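You operate a simulated robot arm through the tools that you are given. There is no shell and no other tool. Be economical: measure what you need, move in short steps, check, and stop when the job is done.

You run a simulated robot arm. Do the job below in one go: nothing can be reset, and whatever is moved stays where it is left.

Task
Pack the tag carton in the gift bag, fold the flap and crease it.
Fine: the fold creased from end to end with the crease tool, the tool back on its mat.

It is judged by the outcome, as a careful person would: the job done as asked, and still so three seconds after it is handed in. It fails if anything else is knocked over, pushed out of place, dropped, spilled or broken. Flat cloth is picked up by pressing the open fingertips on it (5 to 10 N) and closing them slowly along it; thin cloth reads only 2 to 8 mm in the jaws.

Robot
A 7-joint arm with a two-finger parallel gripper on a trunk, on a base that drives. Base frame: it is fixed to the floor where the robot stands at the start and does not move with it; the origin is under the middle of the robot, x ahead of it, y to its left, z up. Units: cm, degrees, N and s.
With the tool pointing down near the work surface it reaches from about 34 to 78 cm from the robot's upright axis, wherever it stands. Its first joint turns from -166.0 to 166.0 degrees. Places, roughly: bag flap [50, -30, 100]; bag flap fold [50, -30, 100]; crease mat [70, -170, 90]; crease tool [75, -175, 100]. Payload 3.91 kg.
The tool frame sits at the grasp point between the pads (the TCP): z along the fingers, y along the line on which they close. The tips reach 3 cm beyond it. The gripper opens to 11 cm. The fingers are 2 cm wide and 1 cm thick; the gripper's body (4.8 by 11.2 cm) begins 5.5 cm behind the TCP.
Orientation is that of the tool frame in the base frame, as [roll, pitch, yaw] about the fixed x, y, z axes, in that order (R = Rz(yaw) Ry(pitch) Rx(roll)). With the fingers straight down and closing along the base's y, the tool's x points along the base's -x, its y along +y and its z along -z.

Tools
- The arm moves only by the tool jog_arm. Its argument "targets" is one flat list of numbers, 7 for each row, row after row: the shift along the tool's x, y, z in units of 200 mm (1.0 is 200 mm), then the turn, a rotation vector about the tool's x, y, z in units of 120 degrees (1.0 is 120 degrees), then the closure in counts, from 0 (fully open) to 255 (shut). In form: [x, y, z, rx, ry, rz, claw, x, y, z, rx, ry, rz, claw, ...]. A call has 1 to 12 rows; each row is the pose to reach, as a shift and turn from the pose commanded when the call began, along the tool's axes at that moment. A call with a number of a shift or a turn outside -1 to 1 is refused whole. Each row takes 0.2 s and may step no farther than 5 cm and 8.6 degrees from the row before; otherwise, or with a gripper value out of range, the whole call is refused. A pose out of reach is approached as far as the arm can. The call stops where the force on the tool passes 40 N (or 10 N more than at its start, if that is more) or the arm is blocked; 0.2 s more then pass. The fingers move at their own pace (about 15.3 cm/s each) and stop on an object; they squeeze with about 36 N. The grip force told is the motor's: it shows also when the fingers shut on nothing. Time passes only in rows, and 0.2 s behind the last, so rows that repeat a pose let the fingers close. The reply holds the time, the measured pose of the TCP, the force on the tool along the base axes, the opening and the grip force, in the units named above and with some noise, with the torque about the TCP (base axes, N m) and any sound that the robot's microphone picked up, and new pictures: "views" is both (left out), scene, wrist or none.
- Cameras (640 x 400 px; columns grow to the right, rows downward): "scene" is now at [-1.24, 9.04, 155.4]; the picture's right is [-0.67, -0.74, 0.00], its down [-0.45, 0.41, -0.79] and it looks along [0.59, -0.53, -0.61] (base axes); focal length 270 px, centre (320, 200). "wrist" rides on the gripper at [7.7, 0.7, -11.4] in the tool frame; the picture's right is [-0.09, 1.00, 0.00], its down [-0.80, -0.07, -0.59] and it looks along [-0.59, -0.05, 0.80] (tool axes); focal length 270 px, centre (320, 200).
- move_column(by): slides the trunk up (or, below 0, down) by that many cm; the arm and the scene camera ride with it, the base frame stays. It gives what a move gives, with no picture.
- roll_base(legs): drives the robot by 1 to 6 legs, each [ahead, turn to the left] in cm and degrees, along the robot's own axes; the way and the turn of a leg run together, so that a leg with both is an arc; at most 150 cm and 180 degrees a leg. The arm and the cameras ride along, it lands a little off, and it stops where it bumps. It gives what a move gives, and a new picture of the scene camera.
- turn_head(pan, tilt): turns the head with the scene camera to pan (to the left, within 155 degrees either way) and tilt (down, from -29 to 69), counted from straight ahead of the robot. It gives what a move gives, and a new picture of the scene camera.
- probe_pixels(camera, pixels): for up to 12 pixels [column, row] of the newest picture of that camera ("zoom" is the newest enlarged one), the place [x, y, z] in the base frame of the surface seen there, good to about 0.2 cm. It takes no simulated time.
- zoom(camera, box): a new picture of the part [left, top, right, bottom] of that camera's present view, enlarged. It takes no simulated time.
- sign_off(): hands the job in; it is judged then, once.

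Go step by step. Measure first, check grasps and placings, and put right what went wrong. The budget is 80 turns and 260 pictures, counting those below and the enlarged ones. Unless the task says otherwise, let go and move clear before handing in, and close with one line.

The tools are called after "Emit:" as a command line: name --argument value ..., lists and objects as JSON in quotes. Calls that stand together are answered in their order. jog_arm: Moves the arm, as the interface text tells. Its arguments: {"type":"object","properties":{"targets":{"type":"array","items":{"type":"number"}},"views":{"type":"string","enum":["both","scene","wrist","none"]}},"required":["targets"]} The other tools are called the same way: move_column (by) slides the trunk up or down; roll_base (legs) drives the base; turn_head (pan, tilt) turns the head that bears the scene camera; probe_pixels (camera, pixels) gives the place of the surface under pixels of a picture; zoom (camera, box) takes an enlarged picture of a part of a camera's view; sign_off () hands the job in.

At the start:

```text
t: 0.0
ee_pos: [47.08, -9.0, 130.28]
ee_rot: [179.9, 0.0, -180.0]
wrist_force: [-0.3, 0.1, -0.8]
moment: [0.0, 0.01, -0.02]
grip_width: 11.01
finger_force: 0.0
trunk travel left (down, up): [-52.5, 8.5]
robot x, y, heading: [-0.15, -0.14, -0.0]
head pan, tilt: [-42.2, 37.4]
```

scene: 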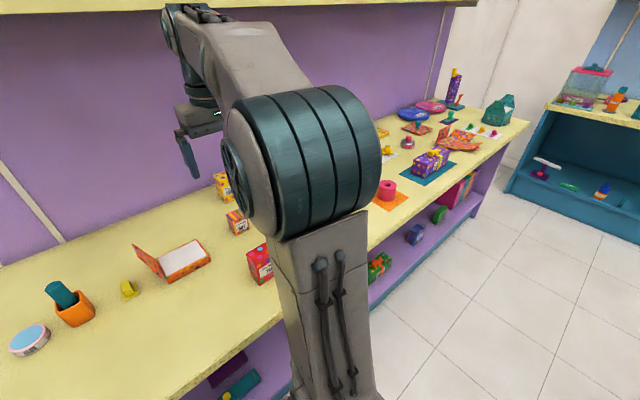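
wrist: 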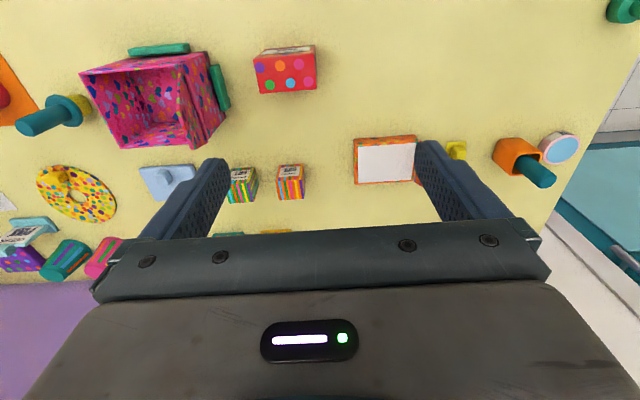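

The wrist view shows an open pink bag near (150,100) and several cartons around (240,185), (290,180) and (285,70). I'll zoom to identify the tag carton, and probe the places.

Emit:
zoom --camera "wrist" --box '[0, 20, 340, 240]'

Emit:
probe_pixels --camera "wrist" --pixels '[[285, 70], [243, 190], [290, 180], [385, 165], [95, 75], [205, 60], [185, 145], [125, 145], [150, 100], [158, 50], [220, 85], [75, 190]]'

Emit:
turn_head --pan -25 --tilt 50

Emit:
zoom --camera "wrist" --box '[200, 120, 440, 270]'

```text
1.82 times, centred on (170, 130) of wrist
```

zoom: 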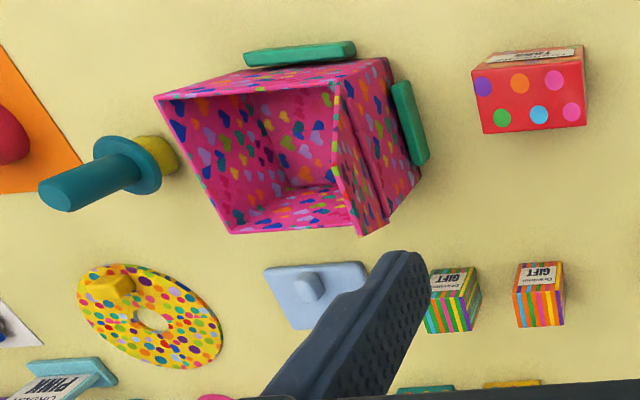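

```text
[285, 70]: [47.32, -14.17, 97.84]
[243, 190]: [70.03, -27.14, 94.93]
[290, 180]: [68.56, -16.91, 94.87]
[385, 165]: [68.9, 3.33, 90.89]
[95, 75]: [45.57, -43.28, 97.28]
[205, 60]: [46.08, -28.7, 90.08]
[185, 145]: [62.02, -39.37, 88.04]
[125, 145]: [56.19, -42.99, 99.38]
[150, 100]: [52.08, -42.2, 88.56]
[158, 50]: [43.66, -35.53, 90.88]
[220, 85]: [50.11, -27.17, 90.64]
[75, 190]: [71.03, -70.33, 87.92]
```

```text
t: 0.8
ee_pos: [47.21, -8.94, 130.44]
ee_rot: [-180.0, 0.0, 179.9]
wrist_force: [0.6, -0.5, 0.0]
moment: [-0.04, -0.05, -0.01]
grip_width: 11.0
finger_force: 0.0
trunk travel left (down, up): [-52.5, 8.5]
robot x, y, heading: [-0.24, -0.27, 0.1]
head pan, tilt: [-25.0, 50.0]
```

scene: 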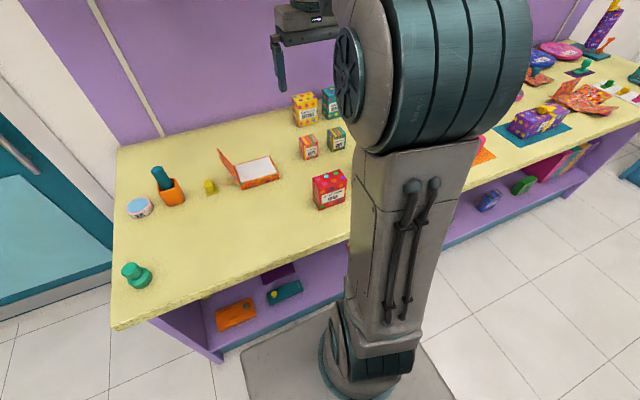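

```text
2.67 times, centred on (320, 195) of wrist
```

zoom: 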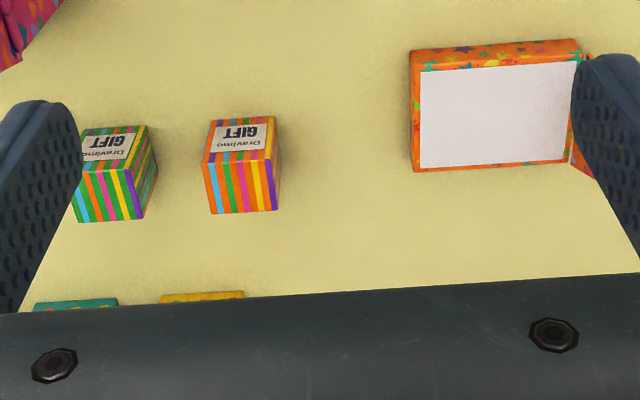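

The cartons carry labels on faces toward the robot; I'll zoom on them in the scene view.

Emit:
zoom --camera "scene" --box '[280, 80, 360, 130]'

Emit:
zoom --camera "scene" --box '[290, 120, 370, 170]'

Emit:
zoom --camera "scene" --box '[290, 165, 370, 215]'

Emit:
turn_head --pan -70 --tilt 45

```text
8.00 times, centred on (320, 105) of scene
```

zoom: 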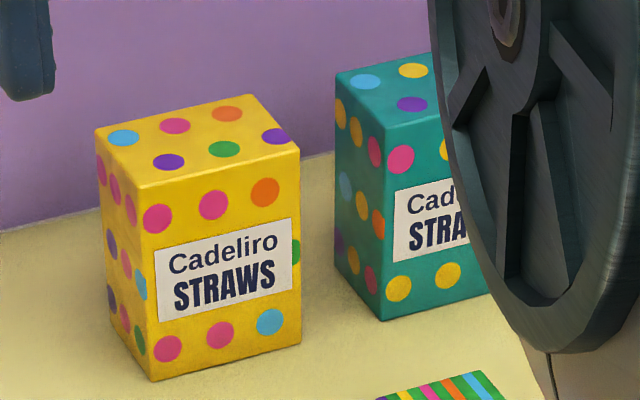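

```text
8.00 times, centred on (330, 145) of scene
```

zoom: 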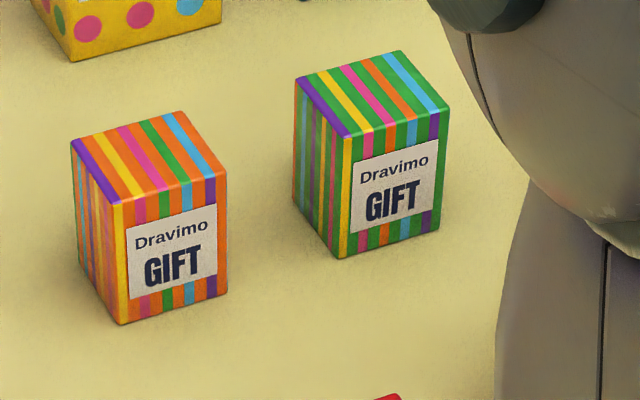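

```text
8.00 times, centred on (330, 190) of scene
```

zoom: 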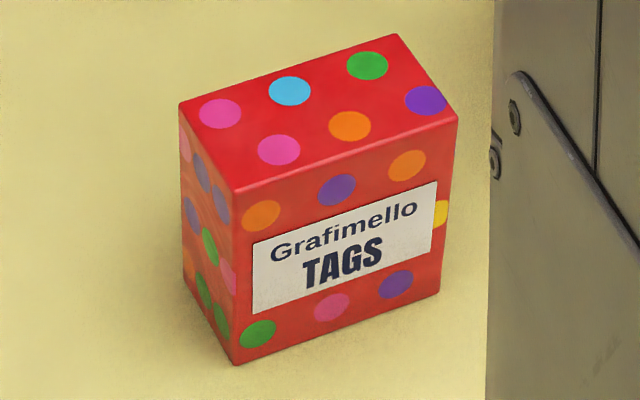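

```text
t: 1.9
ee_pos: [47.04, -8.98, 130.38]
ee_rot: [-180.0, -0.1, -180.0]
wrist_force: [-0.2, 0.7, -0.2]
moment: [0.0, -0.01, -0.02]
grip_width: 10.98
finger_force: 0.0
trunk travel left (down, up): [-52.5, 8.5]
robot x, y, heading: [-0.13, -0.19, -0.1]
head pan, tilt: [-70.0, 45.0]
```

scene: 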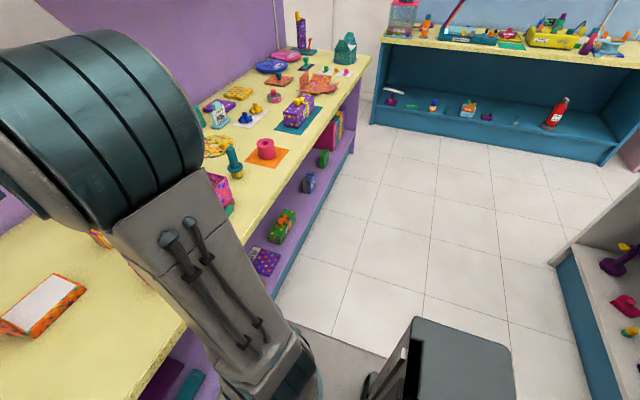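

The red carton reads "TAGS": that is the one to pack, at about (47,-14). I'll move the arm toward -y for a better look at the bag, and zoom at the far end for the crease tool.

Emit:
jog_arm --targets '[0, -0.25, 0, 0, 0, 0, 0, 0, -0.5, 0, 0, 0, 0, 0, 0, -0.75, 0, 0, 0, 0, 0, 0.2, -0.9, 0, 0, 0, 0, 0]'

Emit:
zoom --camera "scene" --box '[190, 20, 390, 145]'

Emit:
probe_pixels --camera "scene" --pixels '[[297, 110], [345, 50], [305, 48], [276, 98], [220, 115], [245, 120], [320, 82], [302, 30]]'

```text
t: 2.9
ee_pos: [42.77, -27.06, 130.46]
ee_rot: [-180.0, -0.1, -179.9]
wrist_force: [-0.1, 0.0, 0.3]
moment: [-0.02, 0.01, -0.02]
grip_width: 10.98
finger_force: 0.0
trunk travel left (down, up): [-52.5, 8.5]
robot x, y, heading: [0.12, -0.46, 0.0]
head pan, tilt: [-70.0, 45.0]
```

scene: 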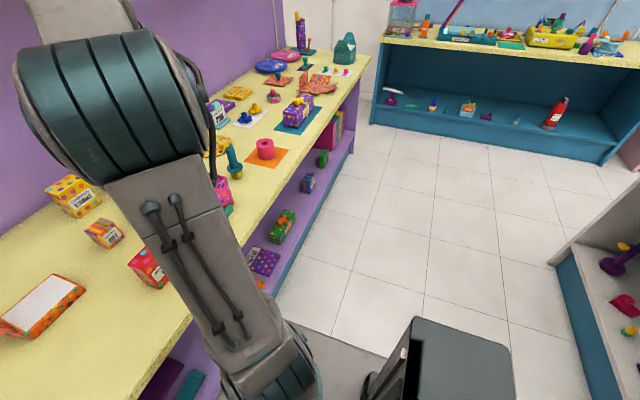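
wrist: 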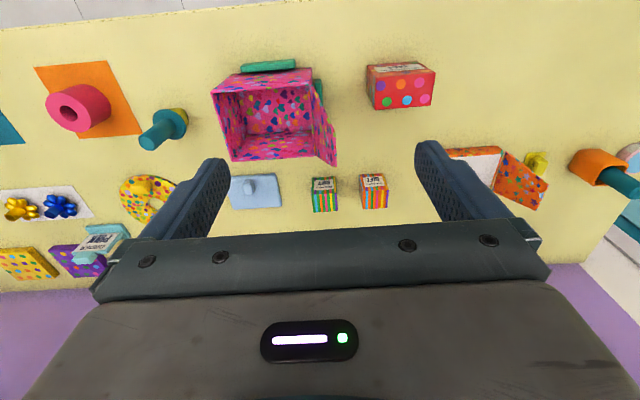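

```text
3.20 times, centred on (290, 82) of scene
```

zoom: 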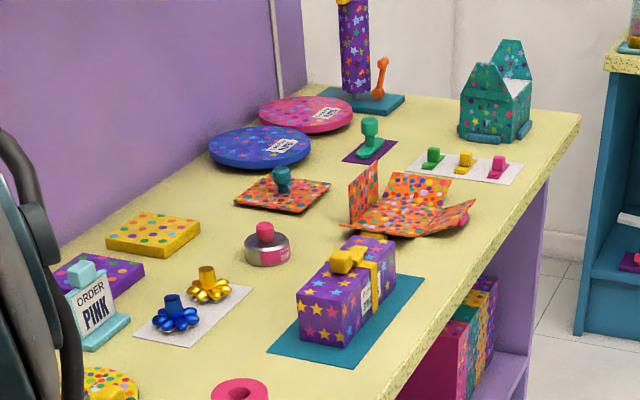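

```text
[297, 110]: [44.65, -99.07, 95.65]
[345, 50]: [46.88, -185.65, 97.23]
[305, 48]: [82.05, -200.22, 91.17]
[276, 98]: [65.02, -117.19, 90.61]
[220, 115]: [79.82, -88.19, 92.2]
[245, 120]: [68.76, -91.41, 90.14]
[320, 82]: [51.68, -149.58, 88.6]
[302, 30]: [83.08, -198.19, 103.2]
```

The ORDER sign says PINK, matching the bag near (50,-36). I'll inspect the bag's flap geometry and probe the green tool on the purple mat.

Emit:
zoom --camera "wrist" --box '[190, 50, 350, 170]'

Emit:
probe_pixels --camera "wrist" --pixels '[[312, 72], [311, 85], [225, 155], [310, 95], [325, 155], [336, 163], [336, 130], [322, 110], [260, 100], [298, 155], [318, 95], [212, 90]]'

Emit:
probe_pixels --camera "scene" --pixels '[[305, 58], [305, 65], [303, 69], [309, 40], [305, 53], [300, 68], [310, 64]]'

Emit:
zoom --camera "scene" --box '[280, 10, 360, 80]'

```text
3.33 times, centred on (270, 110) of wrist
```

zoom: 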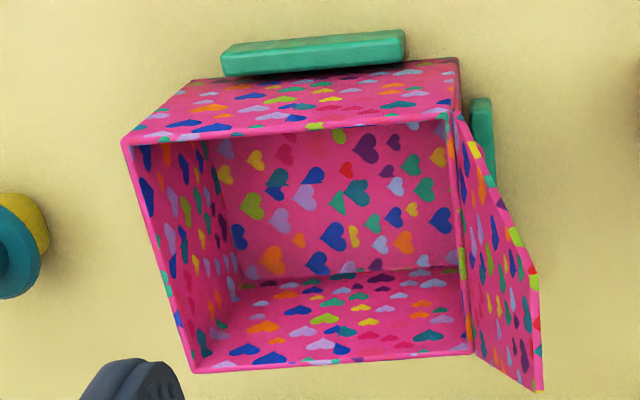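

```text
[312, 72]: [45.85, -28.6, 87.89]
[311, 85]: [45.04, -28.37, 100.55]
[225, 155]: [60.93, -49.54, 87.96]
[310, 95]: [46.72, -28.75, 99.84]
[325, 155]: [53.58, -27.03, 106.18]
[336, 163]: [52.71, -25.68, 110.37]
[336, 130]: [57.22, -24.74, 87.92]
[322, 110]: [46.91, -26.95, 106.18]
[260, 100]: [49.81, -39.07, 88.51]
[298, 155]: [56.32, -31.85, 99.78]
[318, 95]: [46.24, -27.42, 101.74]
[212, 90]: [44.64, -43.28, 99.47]
```

```text
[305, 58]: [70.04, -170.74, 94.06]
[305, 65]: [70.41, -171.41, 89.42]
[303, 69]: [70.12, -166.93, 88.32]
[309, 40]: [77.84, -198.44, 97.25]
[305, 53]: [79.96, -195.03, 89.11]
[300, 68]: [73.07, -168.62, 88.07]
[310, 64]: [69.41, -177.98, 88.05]
```

```text
5.71 times, centred on (320, 45) of scene
```

zoom: 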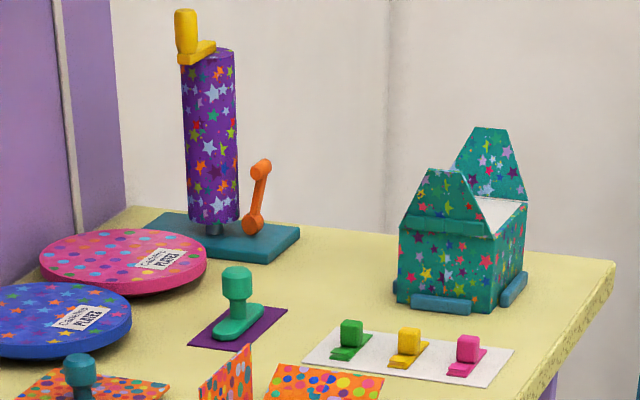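

The pink bag spans x≈45–57, y≈-43.5…-28.5, rim z≈100, flap hinged on its +y side standing up and leaning out. I'll measure the carton.

Emit:
zoom --camera "wrist" --box '[350, 45, 450, 120]'

Emit:
probe_pixels --camera "wrist" --pixels '[[374, 80], [434, 73], [378, 108], [429, 102], [400, 76], [400, 92], [368, 66], [425, 63], [371, 85], [402, 69]]'

```text
5.33 times, centred on (400, 82) of wrist
```

zoom: 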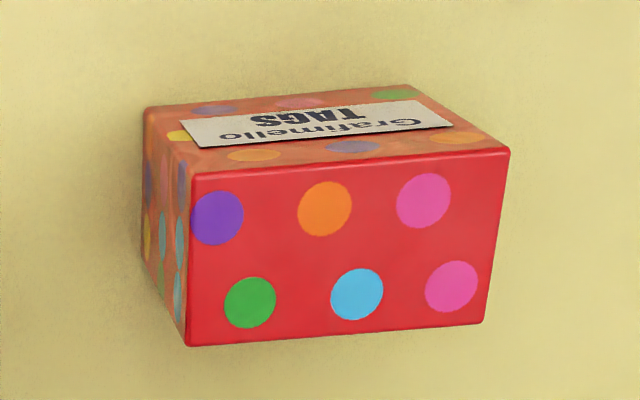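

```text
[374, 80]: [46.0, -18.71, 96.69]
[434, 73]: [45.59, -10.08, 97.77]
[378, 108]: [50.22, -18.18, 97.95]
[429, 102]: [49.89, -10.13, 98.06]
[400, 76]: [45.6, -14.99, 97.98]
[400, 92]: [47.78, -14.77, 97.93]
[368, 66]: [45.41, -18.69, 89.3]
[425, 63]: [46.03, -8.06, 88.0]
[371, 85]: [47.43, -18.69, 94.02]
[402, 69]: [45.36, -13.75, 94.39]
```

Carton: x 45.4–50.4, y -18.6…-9.8, z 88–98, centre (47.9,-14.2). I'll move above it with the jaws open along y, descending part-way.

Emit:
jog_arm --targets '[-0.08, 0.2, 0, 0, 0, 0, 0, -0.16, 0.4, 0, 0, 0, 0, 0, -0.257, 0.6, 0, 0, 0, 0, 0, -0.257, 0.643, 0.2, 0, 0, 0, 0, -0.257, 0.643, 0.4, 0, 0, 0, 0, -0.257, 0.643, 0.6, 0, 0, 0, 0, -0.257, 0.643, 0.8, 0, 0, 0, 0, -0.257, 0.643, 0.95, 0, 0, 0, 0, -0.257, 0.643, 0.95, 0, 0, 0, 0]' --views "wrist"

```text
t: 4.9
ee_pos: [48.14, -14.16, 111.51]
ee_rot: [180.0, -0.1, -179.9]
wrist_force: [0.2, -0.3, -0.5]
moment: [0.03, 0.02, -0.01]
grip_width: 11.02
finger_force: 0.1
trunk travel left (down, up): [-52.5, 8.5]
robot x, y, heading: [-0.12, -0.18, 0.4]
head pan, tilt: [-70.0, 45.0]
```

wrist: 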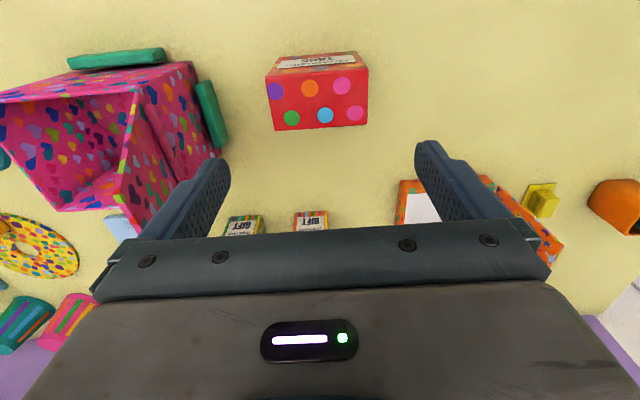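

The gripper sits above the carton; a quick probe of its top corners for alignment before descending.

Emit:
probe_pixels --camera "wrist" --pixels '[[269, 78], [366, 70], [275, 127], [364, 121], [317, 98]]'

```text
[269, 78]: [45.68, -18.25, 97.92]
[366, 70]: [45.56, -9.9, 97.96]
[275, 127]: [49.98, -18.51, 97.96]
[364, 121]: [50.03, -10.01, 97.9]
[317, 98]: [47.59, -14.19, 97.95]
```

Aligned within 0.3 cm. Descending to z≈95.5 and closing.

Emit:
jog_arm --targets '[0.01, 0, 0.2, 0, 0, 0, 0, 0.01, 0, 0.4, 0, 0, 0, 0, 0.01, 0, 0.55, 0, 0, 0, 0, 0.01, 0, 0.7, 0, 0, 0, 0, 0.01, 0, 0.8, 0, 0, 0, 0, 0.01, 0, 0.8, 0, 0, 0, 0, 0.01, 0, 0.8, 0, 0, 0, 255, 0.01, 0, 0.8, 0, 0, 0, 255, 0.01, 0, 0.8, 0, 0, 0, 255]' --views "wrist"

```text
t: 6.9
ee_pos: [47.9, -14.28, 95.39]
ee_rot: [-179.9, 0.0, 179.9]
wrist_force: [-0.6, 0.3, 0.0]
moment: [0.01, 0.0, -0.02]
grip_width: 8.94
finger_force: 36.5
trunk travel left (down, up): [-52.5, 8.5]
robot x, y, heading: [-0.03, -0.27, -0.1]
head pan, tilt: [-70.0, 45.0]
```

wrist: 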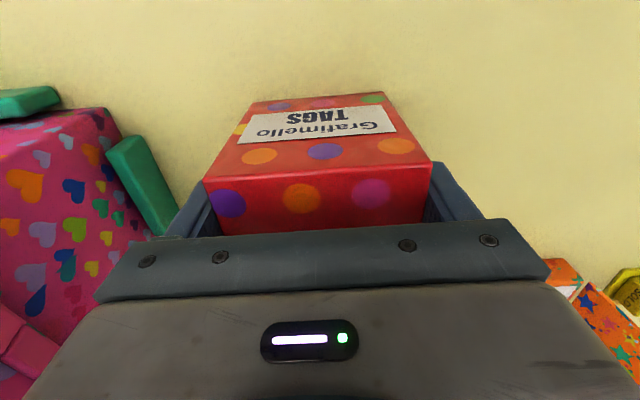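

Carton gripped (8.94 cm). Lifting straight up.

Emit:
jog_arm --targets '[0, 0, -0.1, 0, 0, 0, 255, 0, 0, -0.25, 0, 0, 0, 255, 0, 0, -0.45, 0, 0, 0, 255, 0, 0, -0.65, 0, 0, 0, 255, 0, 0, -0.85, 0, 0, 0, 255, 0, 0, -1, 0, 0, 0, 255]' --views "none"

Emit:
jog_arm --targets '[0, 0, -0.2, 0, 0, 0, 255, 0, 0, -0.45, 0, 0, 0, 255, 0, 0, -0.45, 0, 0, 0, 255]' --views "wrist"

```text
t: 8.3
ee_pos: [47.78, -14.29, 115.39]
ee_rot: [180.0, 0.0, 179.9]
wrist_force: [-0.1, -0.3, -0.7]
moment: [-0.01, 0.02, -0.02]
grip_width: 0.0
finger_force: 35.9
trunk travel left (down, up): [-52.5, 8.5]
robot x, y, heading: [0.09, 0.02, -0.1]
head pan, tilt: [-70.0, 45.0]
```

```text
t: 9.1
ee_pos: [47.7, -14.56, 124.56]
ee_rot: [-180.0, 0.0, 180.0]
wrist_force: [-0.6, 0.3, 0.7]
moment: [-0.01, -0.02, 0.01]
grip_width: 0.0
finger_force: 36.7
trunk travel left (down, up): [-52.5, 8.5]
robot x, y, heading: [-0.11, -0.47, 0.2]
head pan, tilt: [-70.0, 45.0]
```

wrist: 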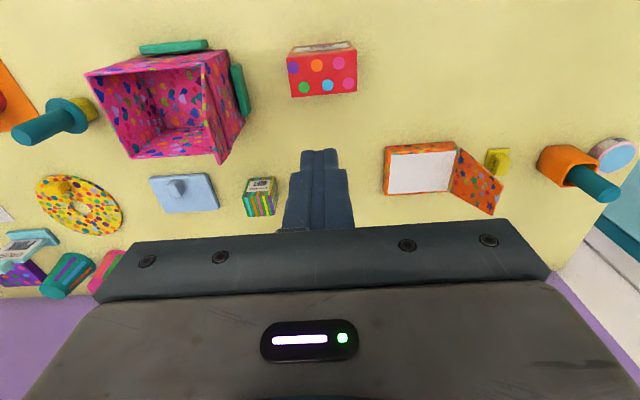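

The jaws are now at 0: the carton slipped out and stays standing near (322,70). I'll check how it stands before retrying.

Emit:
zoom --camera "wrist" --box '[270, 30, 380, 110]'

Emit:
probe_pixels --camera "wrist" --pixels '[[291, 58], [354, 52], [297, 94], [355, 88], [325, 75]]'

```text
5.00 times, centred on (325, 70) of wrist
```

zoom: 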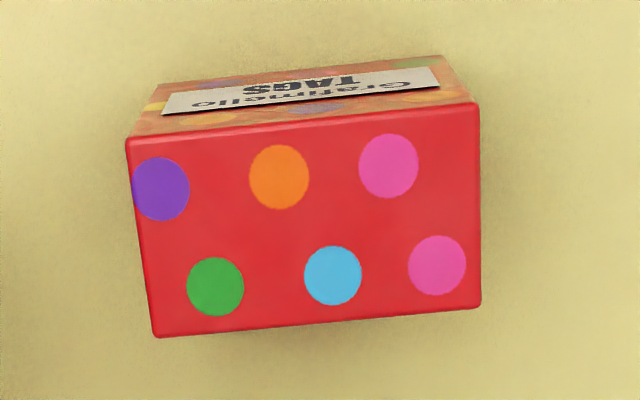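

```text
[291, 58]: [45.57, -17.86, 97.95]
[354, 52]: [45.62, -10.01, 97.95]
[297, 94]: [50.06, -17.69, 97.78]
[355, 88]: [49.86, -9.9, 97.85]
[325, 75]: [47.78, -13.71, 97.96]
```

The carton has not moved; it simply slipped. I'll regrip deeper and lift slowly.

Emit:
jog_arm --targets '[0, 0, 0.2, 0, 0, 0, 0, 0, 0, 0.45, 0, 0, 0, 0, 0, 0, 0.7, 0, 0, 0, 0, 0, 0, 0.95, 0, 0, 0, 0, 0, 0, 0.95, 0, 0, 0, 0]' --views "none"

Emit:
jog_arm --targets '[0, 0, 0.2, 0, 0, 0, 0, 0, 0, 0.4, 0, 0, 0, 0, 0, 0, 0.6, 0, 0, 0, 0, 0, 0, 0.6, 0, 0, 0, 0, 0, 0, 0.6, 0, 0, 0, 255, 0, 0, 0.6, 0, 0, 0, 255, 0, 0, 0.6, 0, 0, 0, 255, 0, 0, 0.6, 0, 0, 0, 255]' --views "wrist"

Emit:
jog_arm --targets '[0, 0, -0.01, 0, 0, 0, 255, 0, 0, -0.025, 0, 0, 0, 255, 0, 0, -0.04, 0, 0, 0, 255, 0, 0, -0.06, 0, 0, 0, 255, 0, 0, -0.06, 0, 0, 0, 255]' --views "wrist"

```text
t: 10.3
ee_pos: [48.17, -14.19, 105.74]
ee_rot: [-179.9, 0.0, -180.0]
wrist_force: [-0.2, -0.3, -0.8]
moment: [0.02, 0.02, 0.01]
grip_width: 11.0
finger_force: 0.0
trunk travel left (down, up): [-52.5, 8.5]
robot x, y, heading: [0.12, -0.22, -0.0]
head pan, tilt: [-70.0, 45.0]
```

```text
t: 12.1
ee_pos: [48.1, -14.38, 93.66]
ee_rot: [180.0, 0.0, -179.9]
wrist_force: [-0.6, -0.8, 0.1]
moment: [-0.01, -0.01, 0.0]
grip_width: 8.96
finger_force: 35.8
trunk travel left (down, up): [-52.5, 8.5]
robot x, y, heading: [-0.17, -0.13, -0.0]
head pan, tilt: [-70.0, 45.0]
```

wrist: 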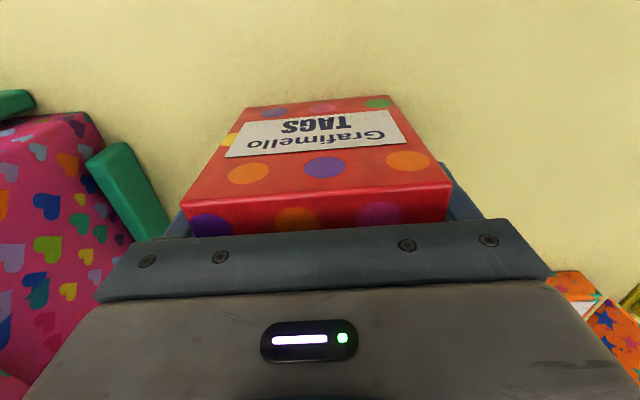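

```text
t: 13.3
ee_pos: [47.81, -14.24, 94.65]
ee_rot: [179.9, 0.0, 179.9]
wrist_force: [0.0, 0.4, -1.5]
moment: [0.0, 0.0, 0.01]
grip_width: 8.98
finger_force: 35.9
trunk travel left (down, up): [-52.5, 8.5]
robot x, y, heading: [0.03, -0.13, -0.1]
head pan, tilt: [-70.0, 45.0]
```

wrist: 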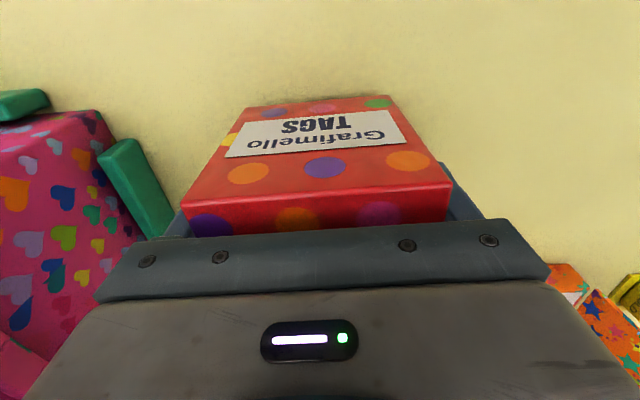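

The carton rides up with the hand now (same place in view, 1.5 N load). Continuing with gentle steps.

Emit:
jog_arm --targets '[0, 0, -0.02, 0, 0, 0, 255, 0, 0, -0.05, 0, 0, 0, 255, 0, 0, -0.09, 0, 0, 0, 255, 0, 0, -0.14, 0, 0, 0, 255, 0, 0, -0.2, 0, 0, 0, 255, 0, 0, -0.27, 0, 0, 0, 255, 0, 0, -0.34, 0, 0, 0, 255, 0, 0, -0.4, 0, 0, 0, 255, 0, 0, -0.45, 0, 0, 0, 255, 0, 0, -0.49, 0, 0, 0, 255, 0, 0, -0.51, 0, 0, 0, 255, 0, 0, -0.51, 0, 0, 0, 255]' --views "wrist"

```text
t: 15.9
ee_pos: [48.01, -14.13, 104.84]
ee_rot: [-180.0, -0.1, -180.0]
wrist_force: [0.1, -0.7, -2.0]
moment: [0.0, -0.02, 0.05]
grip_width: 8.98
finger_force: 35.6
trunk travel left (down, up): [-52.5, 8.5]
robot x, y, heading: [0.14, -0.11, -0.1]
head pan, tilt: [-70.0, 45.0]
```

wrist: 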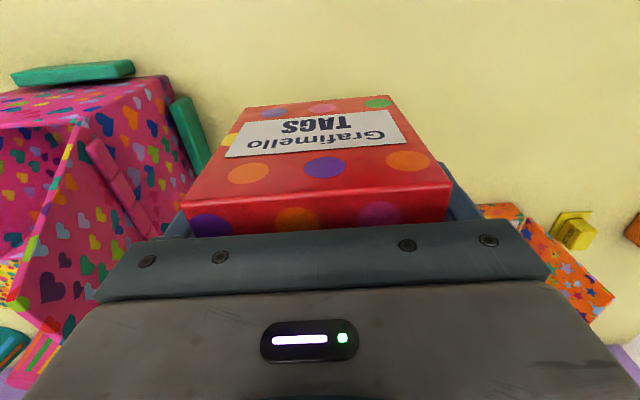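

Holding well; lifting another 16 cm so the carton clears the flap (top ≈110.5).

Emit:
jog_arm --targets '[0, 0, -0.03, 0, 0, 0, 255, 0, 0, -0.08, 0, 0, 0, 255, 0, 0, -0.15, 0, 0, 0, 255, 0, 0, -0.23, 0, 0, 0, 255, 0, 0, -0.32, 0, 0, 0, 255, 0, 0, -0.41, 0, 0, 0, 255, 0, 0, -0.5, 0, 0, 0, 255, 0, 0, -0.59, 0, 0, 0, 255, 0, 0, -0.68, 0, 0, 0, 255, 0, 0, -0.75, 0, 0, 0, 255, 0, 0, -0.79, 0, 0, 0, 255, 0, 0, -0.81, 0, 0, 0, 255]' --views "wrist"

```text
t: 18.5
ee_pos: [47.96, -14.16, 120.99]
ee_rot: [179.9, 0.0, -180.0]
wrist_force: [-0.7, 0.2, -0.3]
moment: [0.01, -0.02, 0.02]
grip_width: 8.98
finger_force: 36.7
trunk travel left (down, up): [-52.5, 8.5]
robot x, y, heading: [-0.1, -0.51, 0.0]
head pan, tilt: [-70.0, 45.0]
```

wrist: 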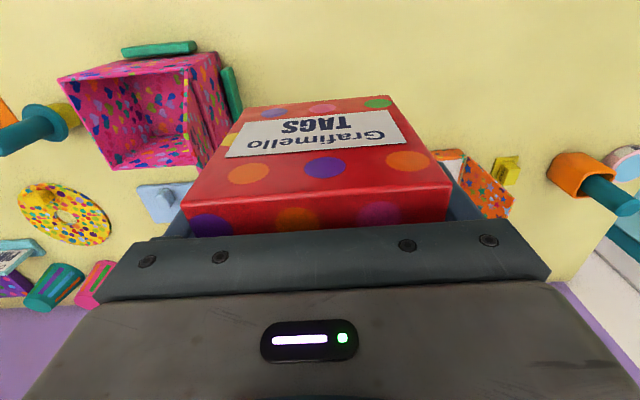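

Now traverse to over the bag centre (50.5,-36).

Emit:
jog_arm --targets '[0, -0.03, 0, 0, 0, 0, 255, -0.02, -0.09, 0, 0, 0, 0, 255, -0.04, -0.18, 0, 0, 0, 0, 255, -0.06, -0.29, 0, 0, 0, 0, 255, -0.08, -0.4, 0, 0, 0, 0, 255, -0.1, -0.52, 0, 0, 0, 0, 255, -0.12, -0.63, 0, 0, 0, 0, 255, -0.13, -0.74, 0, 0, 0, 0, 255, -0.13, -0.84, 0, 0, 0, 0, 255, -0.13, -0.92, 0, 0, 0, 0, 255, -0.13, -0.97, 0, 0, 0, 0, 255, -0.13, -1, 0, 0, 0, 0, 255]' --views "none"

Emit:
jog_arm --targets '[0, -0.02, 0, 0, 0, 0, 255, 0, -0.06, 0, 0, 0, 0, 255, 0, -0.085, 0, 0, 0, 0, 255, 0, -0.085, 0, 0, 0, 0, 255]'

```text
t: 21.1
ee_pos: [50.58, -34.16, 120.87]
ee_rot: [-180.0, 0.0, -179.9]
wrist_force: [0.3, -0.2, -0.5]
moment: [0.03, -0.02, -0.02]
grip_width: 8.96
finger_force: 35.2
trunk travel left (down, up): [-52.5, 8.5]
robot x, y, heading: [-0.05, -0.29, -0.2]
head pan, tilt: [-70.0, 45.0]
```

```text
t: 22.1
ee_pos: [50.42, -35.76, 121.12]
ee_rot: [180.0, 0.0, -179.9]
wrist_force: [0.7, 0.3, -1.4]
moment: [-0.01, -0.01, 0.0]
grip_width: 8.95
finger_force: 36.6
trunk travel left (down, up): [-52.5, 8.5]
robot x, y, heading: [-0.01, -0.12, -0.1]
head pan, tilt: [-70.0, 45.0]
```

scene: 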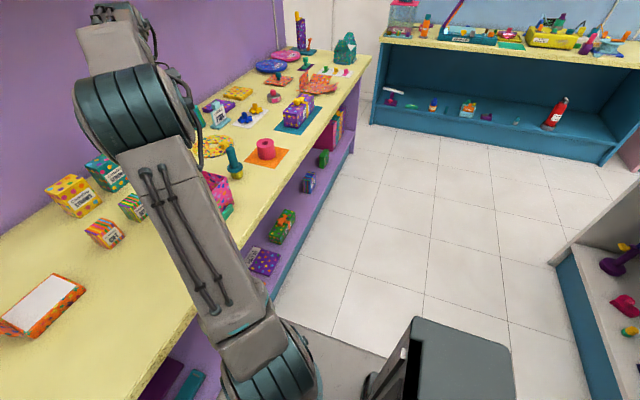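
wrist: 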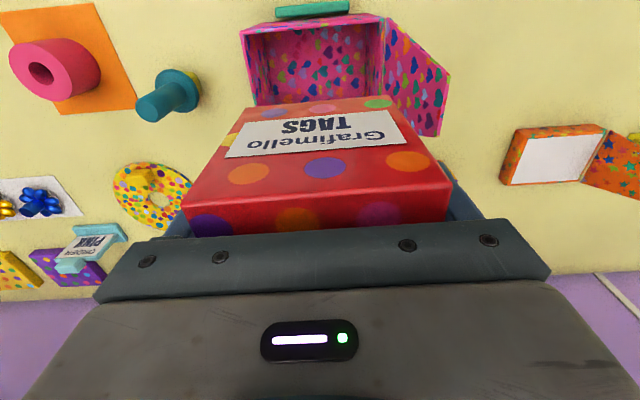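

The carton hangs above the bag; checking the rim corners for centring.

Emit:
probe_pixels --camera "wrist" --pixels '[[241, 29], [382, 16], [379, 75], [256, 95], [384, 95], [300, 22], [250, 60], [440, 134], [448, 70]]'

Emit:
zoom --camera "wrist" --box '[220, 0, 460, 150]'

```text
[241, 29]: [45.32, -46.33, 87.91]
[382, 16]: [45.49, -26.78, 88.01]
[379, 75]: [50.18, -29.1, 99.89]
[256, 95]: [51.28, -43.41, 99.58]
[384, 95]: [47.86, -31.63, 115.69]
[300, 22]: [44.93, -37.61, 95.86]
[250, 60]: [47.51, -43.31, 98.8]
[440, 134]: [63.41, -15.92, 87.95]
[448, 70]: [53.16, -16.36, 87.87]
```

```text
2.67 times, centred on (340, 75) of wrist
```

zoom: 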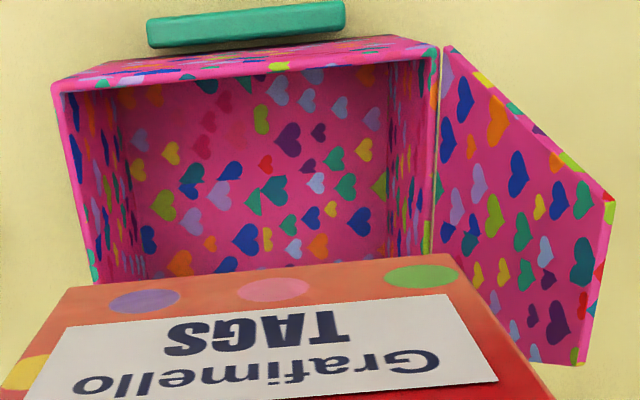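

Walls at y≈-43.4 and -28.9 so TCP y≈-35.9 is well centred. Descending into the bag in two calls.

Emit:
jog_arm --targets '[0, 0, 0.03, 0, 0, 0, 255, 0, 0, 0.09, 0, 0, 0, 255, 0, 0, 0.18, 0, 0, 0, 255, 0, 0, 0.28, 0, 0, 0, 255, 0, 0, 0.38, 0, 0, 0, 255, 0, 0, 0.48, 0, 0, 0, 255, 0, 0, 0.58, 0, 0, 0, 255, 0, 0, 0.68, 0, 0, 0, 255, 0, 0, 0.78, 0, 0, 0, 255, 0, 0, 0.86, 0, 0, 0, 255, 0, 0, 0.91, 0, 0, 0, 255, 0, 0, 0.93, 0, 0, 0, 255]' --views "wrist"

```text
t: 24.7
ee_pos: [50.47, -35.87, 102.44]
ee_rot: [179.9, 0.1, -179.9]
wrist_force: [0.2, 0.5, -1.0]
moment: [-0.02, 0.0, 0.02]
grip_width: 8.98
finger_force: 35.7
trunk travel left (down, up): [-52.5, 8.5]
robot x, y, heading: [0.2, 0.13, 0.0]
head pan, tilt: [-70.0, 45.0]
```

wrist: 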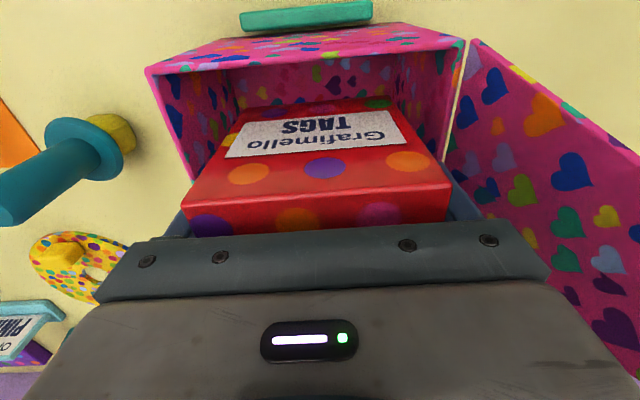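

The carton is entering cleanly. Lowering the last 8 cm.

Emit:
jog_arm --targets '[0, 0, 0.05, 0, 0, 0, 255, 0, 0, 0.13, 0, 0, 0, 255, 0, 0, 0.21, 0, 0, 0, 255, 0, 0, 0.29, 0, 0, 0, 255, 0, 0, 0.35, 0, 0, 0, 255, 0, 0, 0.38, 0, 0, 0, 255, 0, 0, 0.4, 0, 0, 0, 255, 0, 0, 0.41, 0, 0, 0, 255]' --views "wrist"

```text
t: 26.5
ee_pos: [50.42, -35.74, 94.15]
ee_rot: [179.9, 0.0, -180.0]
wrist_force: [0.5, 0.3, 0.6]
moment: [0.04, -0.04, -0.04]
grip_width: 8.99
finger_force: 35.9
trunk travel left (down, up): [-52.5, 8.5]
robot x, y, heading: [-0.03, -0.43, 0.1]
head pan, tilt: [-70.0, 45.0]
```

wrist: 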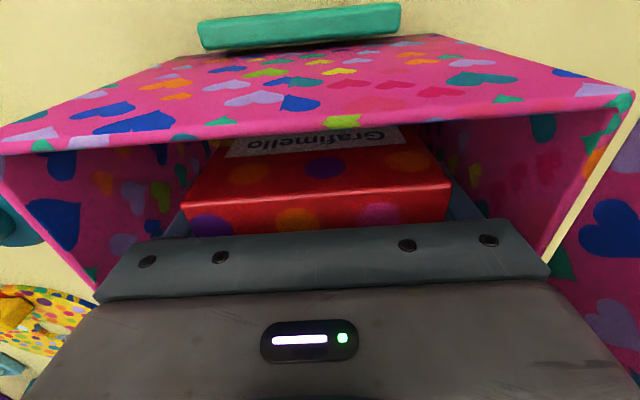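

Load is nearly gone, carton is at the bag floor. A slight press, then open a little (to ~10.1 cm).

Emit:
jog_arm --targets '[0, 0, 0.008, 0, 0, 0, 255, 0, 0, 0.015, 0, 0, 0, 255]' --views "none"

Emit:
jog_arm --targets '[0, 0, 0, 0, 0, 0, 20, 0, 0, 0, 0, 0, 0, 20, 0, 0, -0.03, 0, 0, 0, 20, 0, 0, -0.1, 0, 0, 0, 20, 0, 0, -0.2, 0, 0, 0, 20, 0, 0, -0.3, 0, 0, 0, 20, 0, 0, -0.45, 0, 0, 0, 20, 0, 0, -0.6, 0, 0, 0, 20, 0, 0, -0.8, 0, 0, 0, 20, 0, 0, -1, 0, 0, 0, 20]' --views "wrist"

```text
t: 27.1
ee_pos: [50.41, -35.8, 94.27]
ee_rot: [-179.8, 0.2, -179.9]
wrist_force: [-2.5, 3.7, 22.3]
moment: [0.68, 0.44, -0.01]
grip_width: 8.96
finger_force: 35.9
trunk travel left (down, up): [-52.5, 8.5]
robot x, y, heading: [-0.39, -0.09, 0.2]
head pan, tilt: [-70.0, 45.0]
```

```text
t: 29.3
ee_pos: [50.66, -35.62, 114.19]
ee_rot: [-180.0, 0.0, -179.9]
wrist_force: [0.1, 0.2, 0.0]
moment: [0.02, 0.03, 0.0]
grip_width: 10.14
finger_force: 0.1
trunk travel left (down, up): [-52.5, 8.5]
robot x, y, heading: [0.08, -0.04, -0.1]
head pan, tilt: [-70.0, 45.0]
```

wrist: 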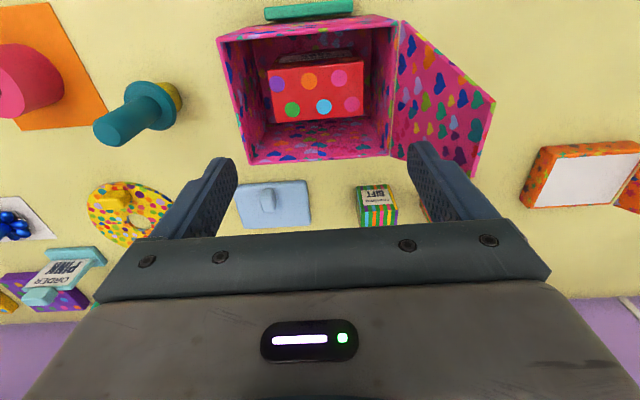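

The carton stands in the bag. Now measuring the flap's shape for folding.

Emit:
zoom --camera "wrist" --box '[200, 0, 520, 200]'

Emit:
probe_pixels --camera "wrist" --pixels '[[402, 24], [391, 157], [473, 173], [493, 102], [483, 140], [440, 100], [315, 90], [393, 60], [398, 60], [410, 90], [450, 90], [465, 165]]'

```text
2.00 times, centred on (360, 100) of wrist
```

zoom: 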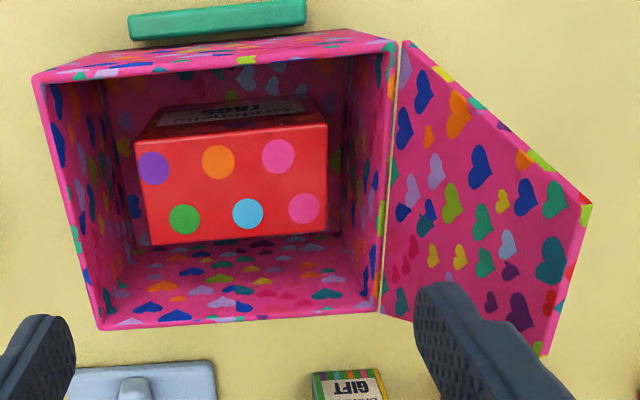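

```text
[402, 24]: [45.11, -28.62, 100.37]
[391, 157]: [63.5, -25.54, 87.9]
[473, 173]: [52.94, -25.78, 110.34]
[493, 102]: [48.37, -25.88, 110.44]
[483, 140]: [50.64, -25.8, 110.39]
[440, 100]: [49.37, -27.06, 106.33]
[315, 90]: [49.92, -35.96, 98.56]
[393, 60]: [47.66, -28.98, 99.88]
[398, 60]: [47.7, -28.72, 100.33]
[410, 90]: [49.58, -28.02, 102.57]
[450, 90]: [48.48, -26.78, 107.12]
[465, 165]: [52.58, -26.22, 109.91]
```

Flap: hinge line y≈-28.7, z≈100.2, x 45–56.5; free edge x 48–53 at z 110.4. I'll close the fingers and go around to its outer (+y) side.

Emit:
jog_arm --targets '[0, 0, -0.2, 0, 0, 0, 255, 0, 0.1, -0.35, 0, 0, 0, 255, 0, 0.33, -0.35, 0, 0, 0, 255, 0, 0.57, -0.35, 0, 0, 0, 255, 0, 0.75, -0.35, 0, 0, 0, 255, 0, 0.88, -0.3, 0, 0, 0, 255, 0, 0.88, -0.1, 0, 0, 0, 255, 0, 0.88, 0.1, 0, 0, 0, 255, 0, 0.88, 0.28, 0, 0, 0, 255, 0, 0.88, 0.36, 0, 0, 0, 255, 0, 0.88, 0.36, 0, 0, 0, 255]' --views "wrist"

```text
t: 31.7
ee_pos: [50.98, -18.2, 106.26]
ee_rot: [179.9, 0.0, 180.0]
wrist_force: [-1.1, -0.1, 0.0]
moment: [-0.02, 0.03, 0.01]
grip_width: 0.01
finger_force: 36.1
trunk travel left (down, up): [-52.5, 8.5]
robot x, y, heading: [0.08, -0.75, 0.0]
head pan, tilt: [-70.0, 45.0]
```

wrist: 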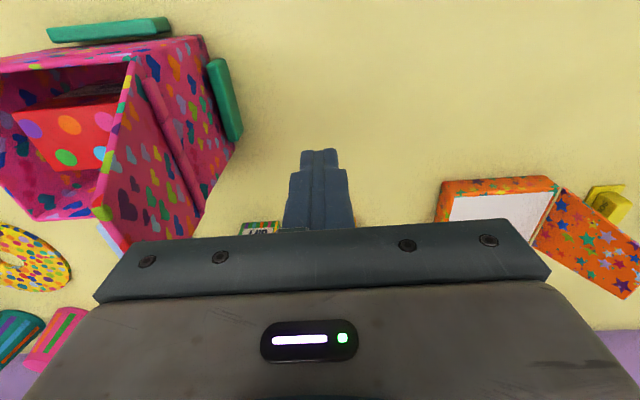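

Fingertips (z≈103.5) are beside the flap. Sweeping toward -y at 1 cm or so per row.

Emit:
jog_arm --targets '[0.01, -0.12, -0.03, 0, 0, 0, 255, 0.01, -0.24, -0.03, 0, 0, 0, 255, 0.01, -0.34, -0.03, 0, 0, 0, 255, 0.01, -0.4, -0.03, 0, 0, 0, 255, 0.01, -0.45, -0.03, 0, 0, 0, 255, 0.01, -0.5, -0.03, 0, 0, 0, 255, 0.01, -0.55, -0.03, 0, 0, 0, 255, 0.01, -0.6, -0.03, 0, 0, 0, 255, 0.01, -0.65, -0.03, 0, 0, 0, 255, 0.01, -0.7, -0.03, 0, 0, 0, 255, 0.01, -0.7, -0.03, 0, 0, 0, 255]' --views "wrist"

```text
t: 34.1
ee_pos: [50.3, -32.21, 107.1]
ee_rot: [180.0, 0.0, 179.9]
wrist_force: [0.2, 0.2, -0.8]
moment: [-0.02, -0.03, 0.02]
grip_width: 0.01
finger_force: 36.8
trunk travel left (down, up): [-52.5, 8.5]
robot x, y, heading: [0.07, -0.31, 0.0]
head pan, tilt: [-70.0, 45.0]
```

wrist: 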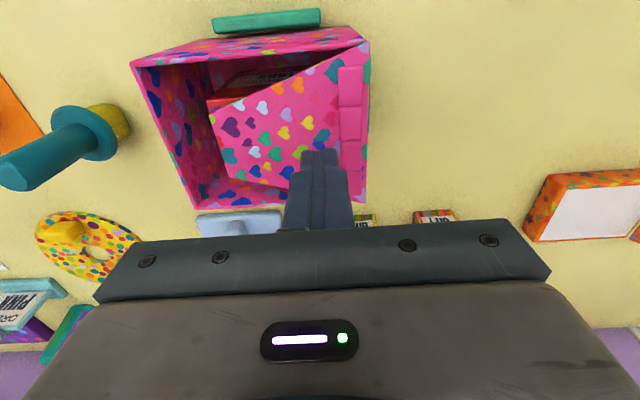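

The flap is tipping over the opening (pixels 210–340, 60–190). Checking its angle.

Emit:
probe_pixels --camera "wrist" --pixels '[[212, 112], [225, 165], [270, 130], [330, 80], [345, 60], [350, 90], [345, 120], [350, 150], [350, 180]]'

Emit:
zoom --camera "wrist" --box '[120, 20, 400, 220]'

```text
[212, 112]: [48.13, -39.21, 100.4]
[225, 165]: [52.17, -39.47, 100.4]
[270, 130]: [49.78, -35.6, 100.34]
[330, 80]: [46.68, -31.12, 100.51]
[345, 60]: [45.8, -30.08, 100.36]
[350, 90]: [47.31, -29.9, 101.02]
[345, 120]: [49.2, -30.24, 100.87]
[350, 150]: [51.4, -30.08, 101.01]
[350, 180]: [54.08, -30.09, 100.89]
```

```text
2.00 times, centred on (260, 120) of wrist
```

zoom: 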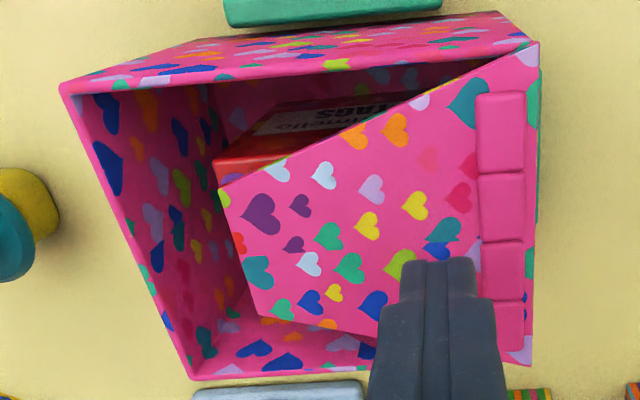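

The flap lies flat (z≈100.4) with four raised ribs along the fold at y≈-30, z≈101. I'll lift away and look if it stays.

Emit:
jog_arm --targets '[0, 0.02, -0.05, 0, 0, 0, 255, 0, 0.02, -0.2, 0, 0, 0, 255, 0, 0.02, -0.4, 0, 0, 0, 255, 0, 0.02, -0.6, 0, 0, 0, 255, 0, 0.02, -0.8, 0, 0, 0, 255, 0, 0.02, -1, 0, 0, 0, 255, 0, 0.02, -1, 0, 0, 0, 255]' --views "wrist"

Emit:
turn_head --pan -90 --tilt 35

```text
t: 35.7
ee_pos: [50.38, -31.96, 127.39]
ee_rot: [-180.0, 0.0, -180.0]
wrist_force: [1.2, -0.7, 0.2]
moment: [0.03, -0.03, 0.03]
grip_width: 0.02
finger_force: 35.8
trunk travel left (down, up): [-52.5, 8.5]
robot x, y, heading: [-0.05, -0.09, -0.1]
head pan, tilt: [-70.0, 45.0]
```

wrist: 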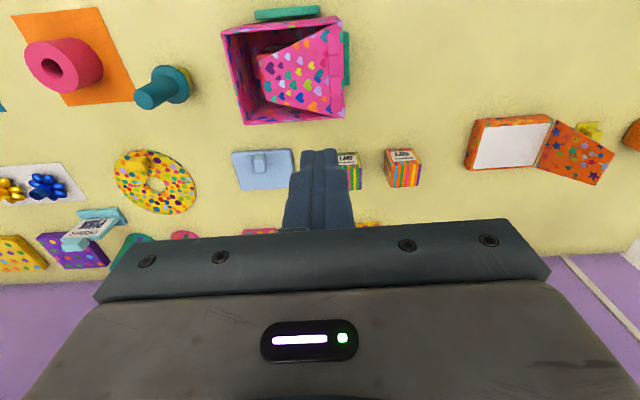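

```text
t: 36.5
ee_pos: [50.42, -31.94, 127.23]
ee_rot: [179.9, 0.0, -180.0]
wrist_force: [0.5, -0.5, -0.2]
moment: [-0.02, 0.01, -0.02]
grip_width: 0.0
finger_force: 35.9
trunk travel left (down, up): [-52.5, 8.5]
robot x, y, heading: [-0.17, -0.5, -0.1]
head pan, tilt: [-90.0, 35.0]
```

scene: 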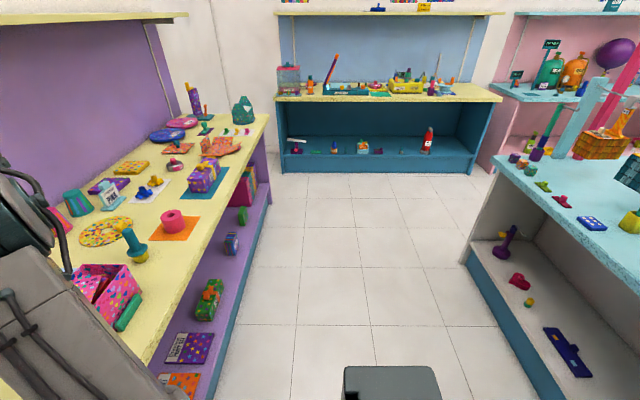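

The flap stays folded. Probing the aisle boundaries and the robot's clearances before driving.

Emit:
probe_pixels --camera "scene" --pixels '[[268, 118], [200, 283], [212, 392], [375, 173], [480, 172], [463, 262], [540, 390], [500, 160], [345, 370], [235, 340], [100, 17], [204, 130]]'

Emit:
zoom --camera "scene" --box '[140, 70, 300, 170]'

```text
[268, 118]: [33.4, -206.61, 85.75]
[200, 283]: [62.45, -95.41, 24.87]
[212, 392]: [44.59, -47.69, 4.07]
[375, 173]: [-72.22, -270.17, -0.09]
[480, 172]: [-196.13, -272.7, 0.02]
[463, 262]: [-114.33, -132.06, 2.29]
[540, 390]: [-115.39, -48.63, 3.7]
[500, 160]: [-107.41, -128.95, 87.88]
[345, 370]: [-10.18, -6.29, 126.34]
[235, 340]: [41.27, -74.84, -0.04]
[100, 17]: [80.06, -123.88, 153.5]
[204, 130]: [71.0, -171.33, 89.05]
```

```text
4.00 times, centred on (220, 120) of scene
```

zoom: 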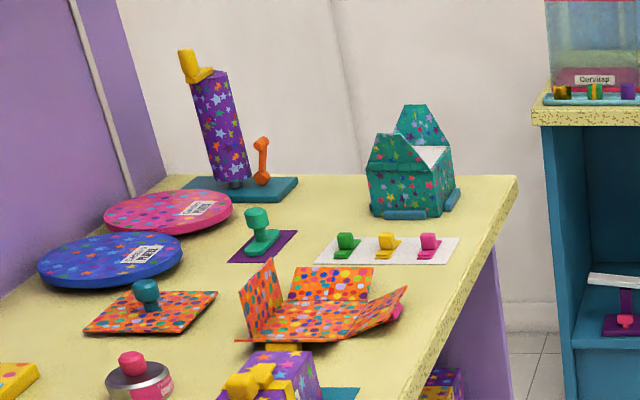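

Aisle is wide (x from -114 to 33). I'll centre the arm, back off 15 cm, turn right, drive 167 cm along, turn back and come forward.

Emit:
jog_arm --targets '[0.05, 0.2, 0, 0, 0, 0, 255, 0.1, 0.42, 0, 0, 0, 0, 255, 0.15, 0.65, 0, 0, 0, 0, 255, 0.2, 0.87, 0, 0, 0, 0, 255, 0.25, 1, 0, 0, 0, 0, 0]' --views "none"

Emit:
roll_base --legs '[[-15, 0], [0, -90], [150, 0], [17, 0]]'

```text
t: 37.8
ee_pos: [45.4, -11.69, 127.2]
ee_rot: [179.9, 0.0, -179.9]
wrist_force: [-0.4, 0.1, -0.3]
moment: [-0.03, -0.01, 0.0]
grip_width: 11.02
finger_force: 0.1
trunk travel left (down, up): [-52.5, 8.5]
robot x, y, heading: [0.07, -0.22, 0.0]
head pan, tilt: [-90.0, 35.0]
```

```text
t: 50.9
ee_pos: [-32.74, -208.75, 127.2]
ee_rot: [179.9, -0.1, 87.5]
wrist_force: [-0.7, -0.6, 0.1]
moment: [-0.01, 0.0, -0.01]
grip_width: 10.99
finger_force: 0.0
trunk travel left (down, up): [-52.5, 8.5]
robot x, y, heading: [-19.14, -163.82, -92.7]
head pan, tilt: [-90.0, 35.0]
```

scene: 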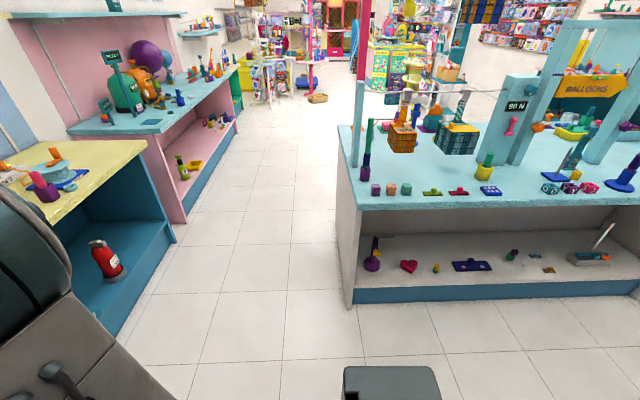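

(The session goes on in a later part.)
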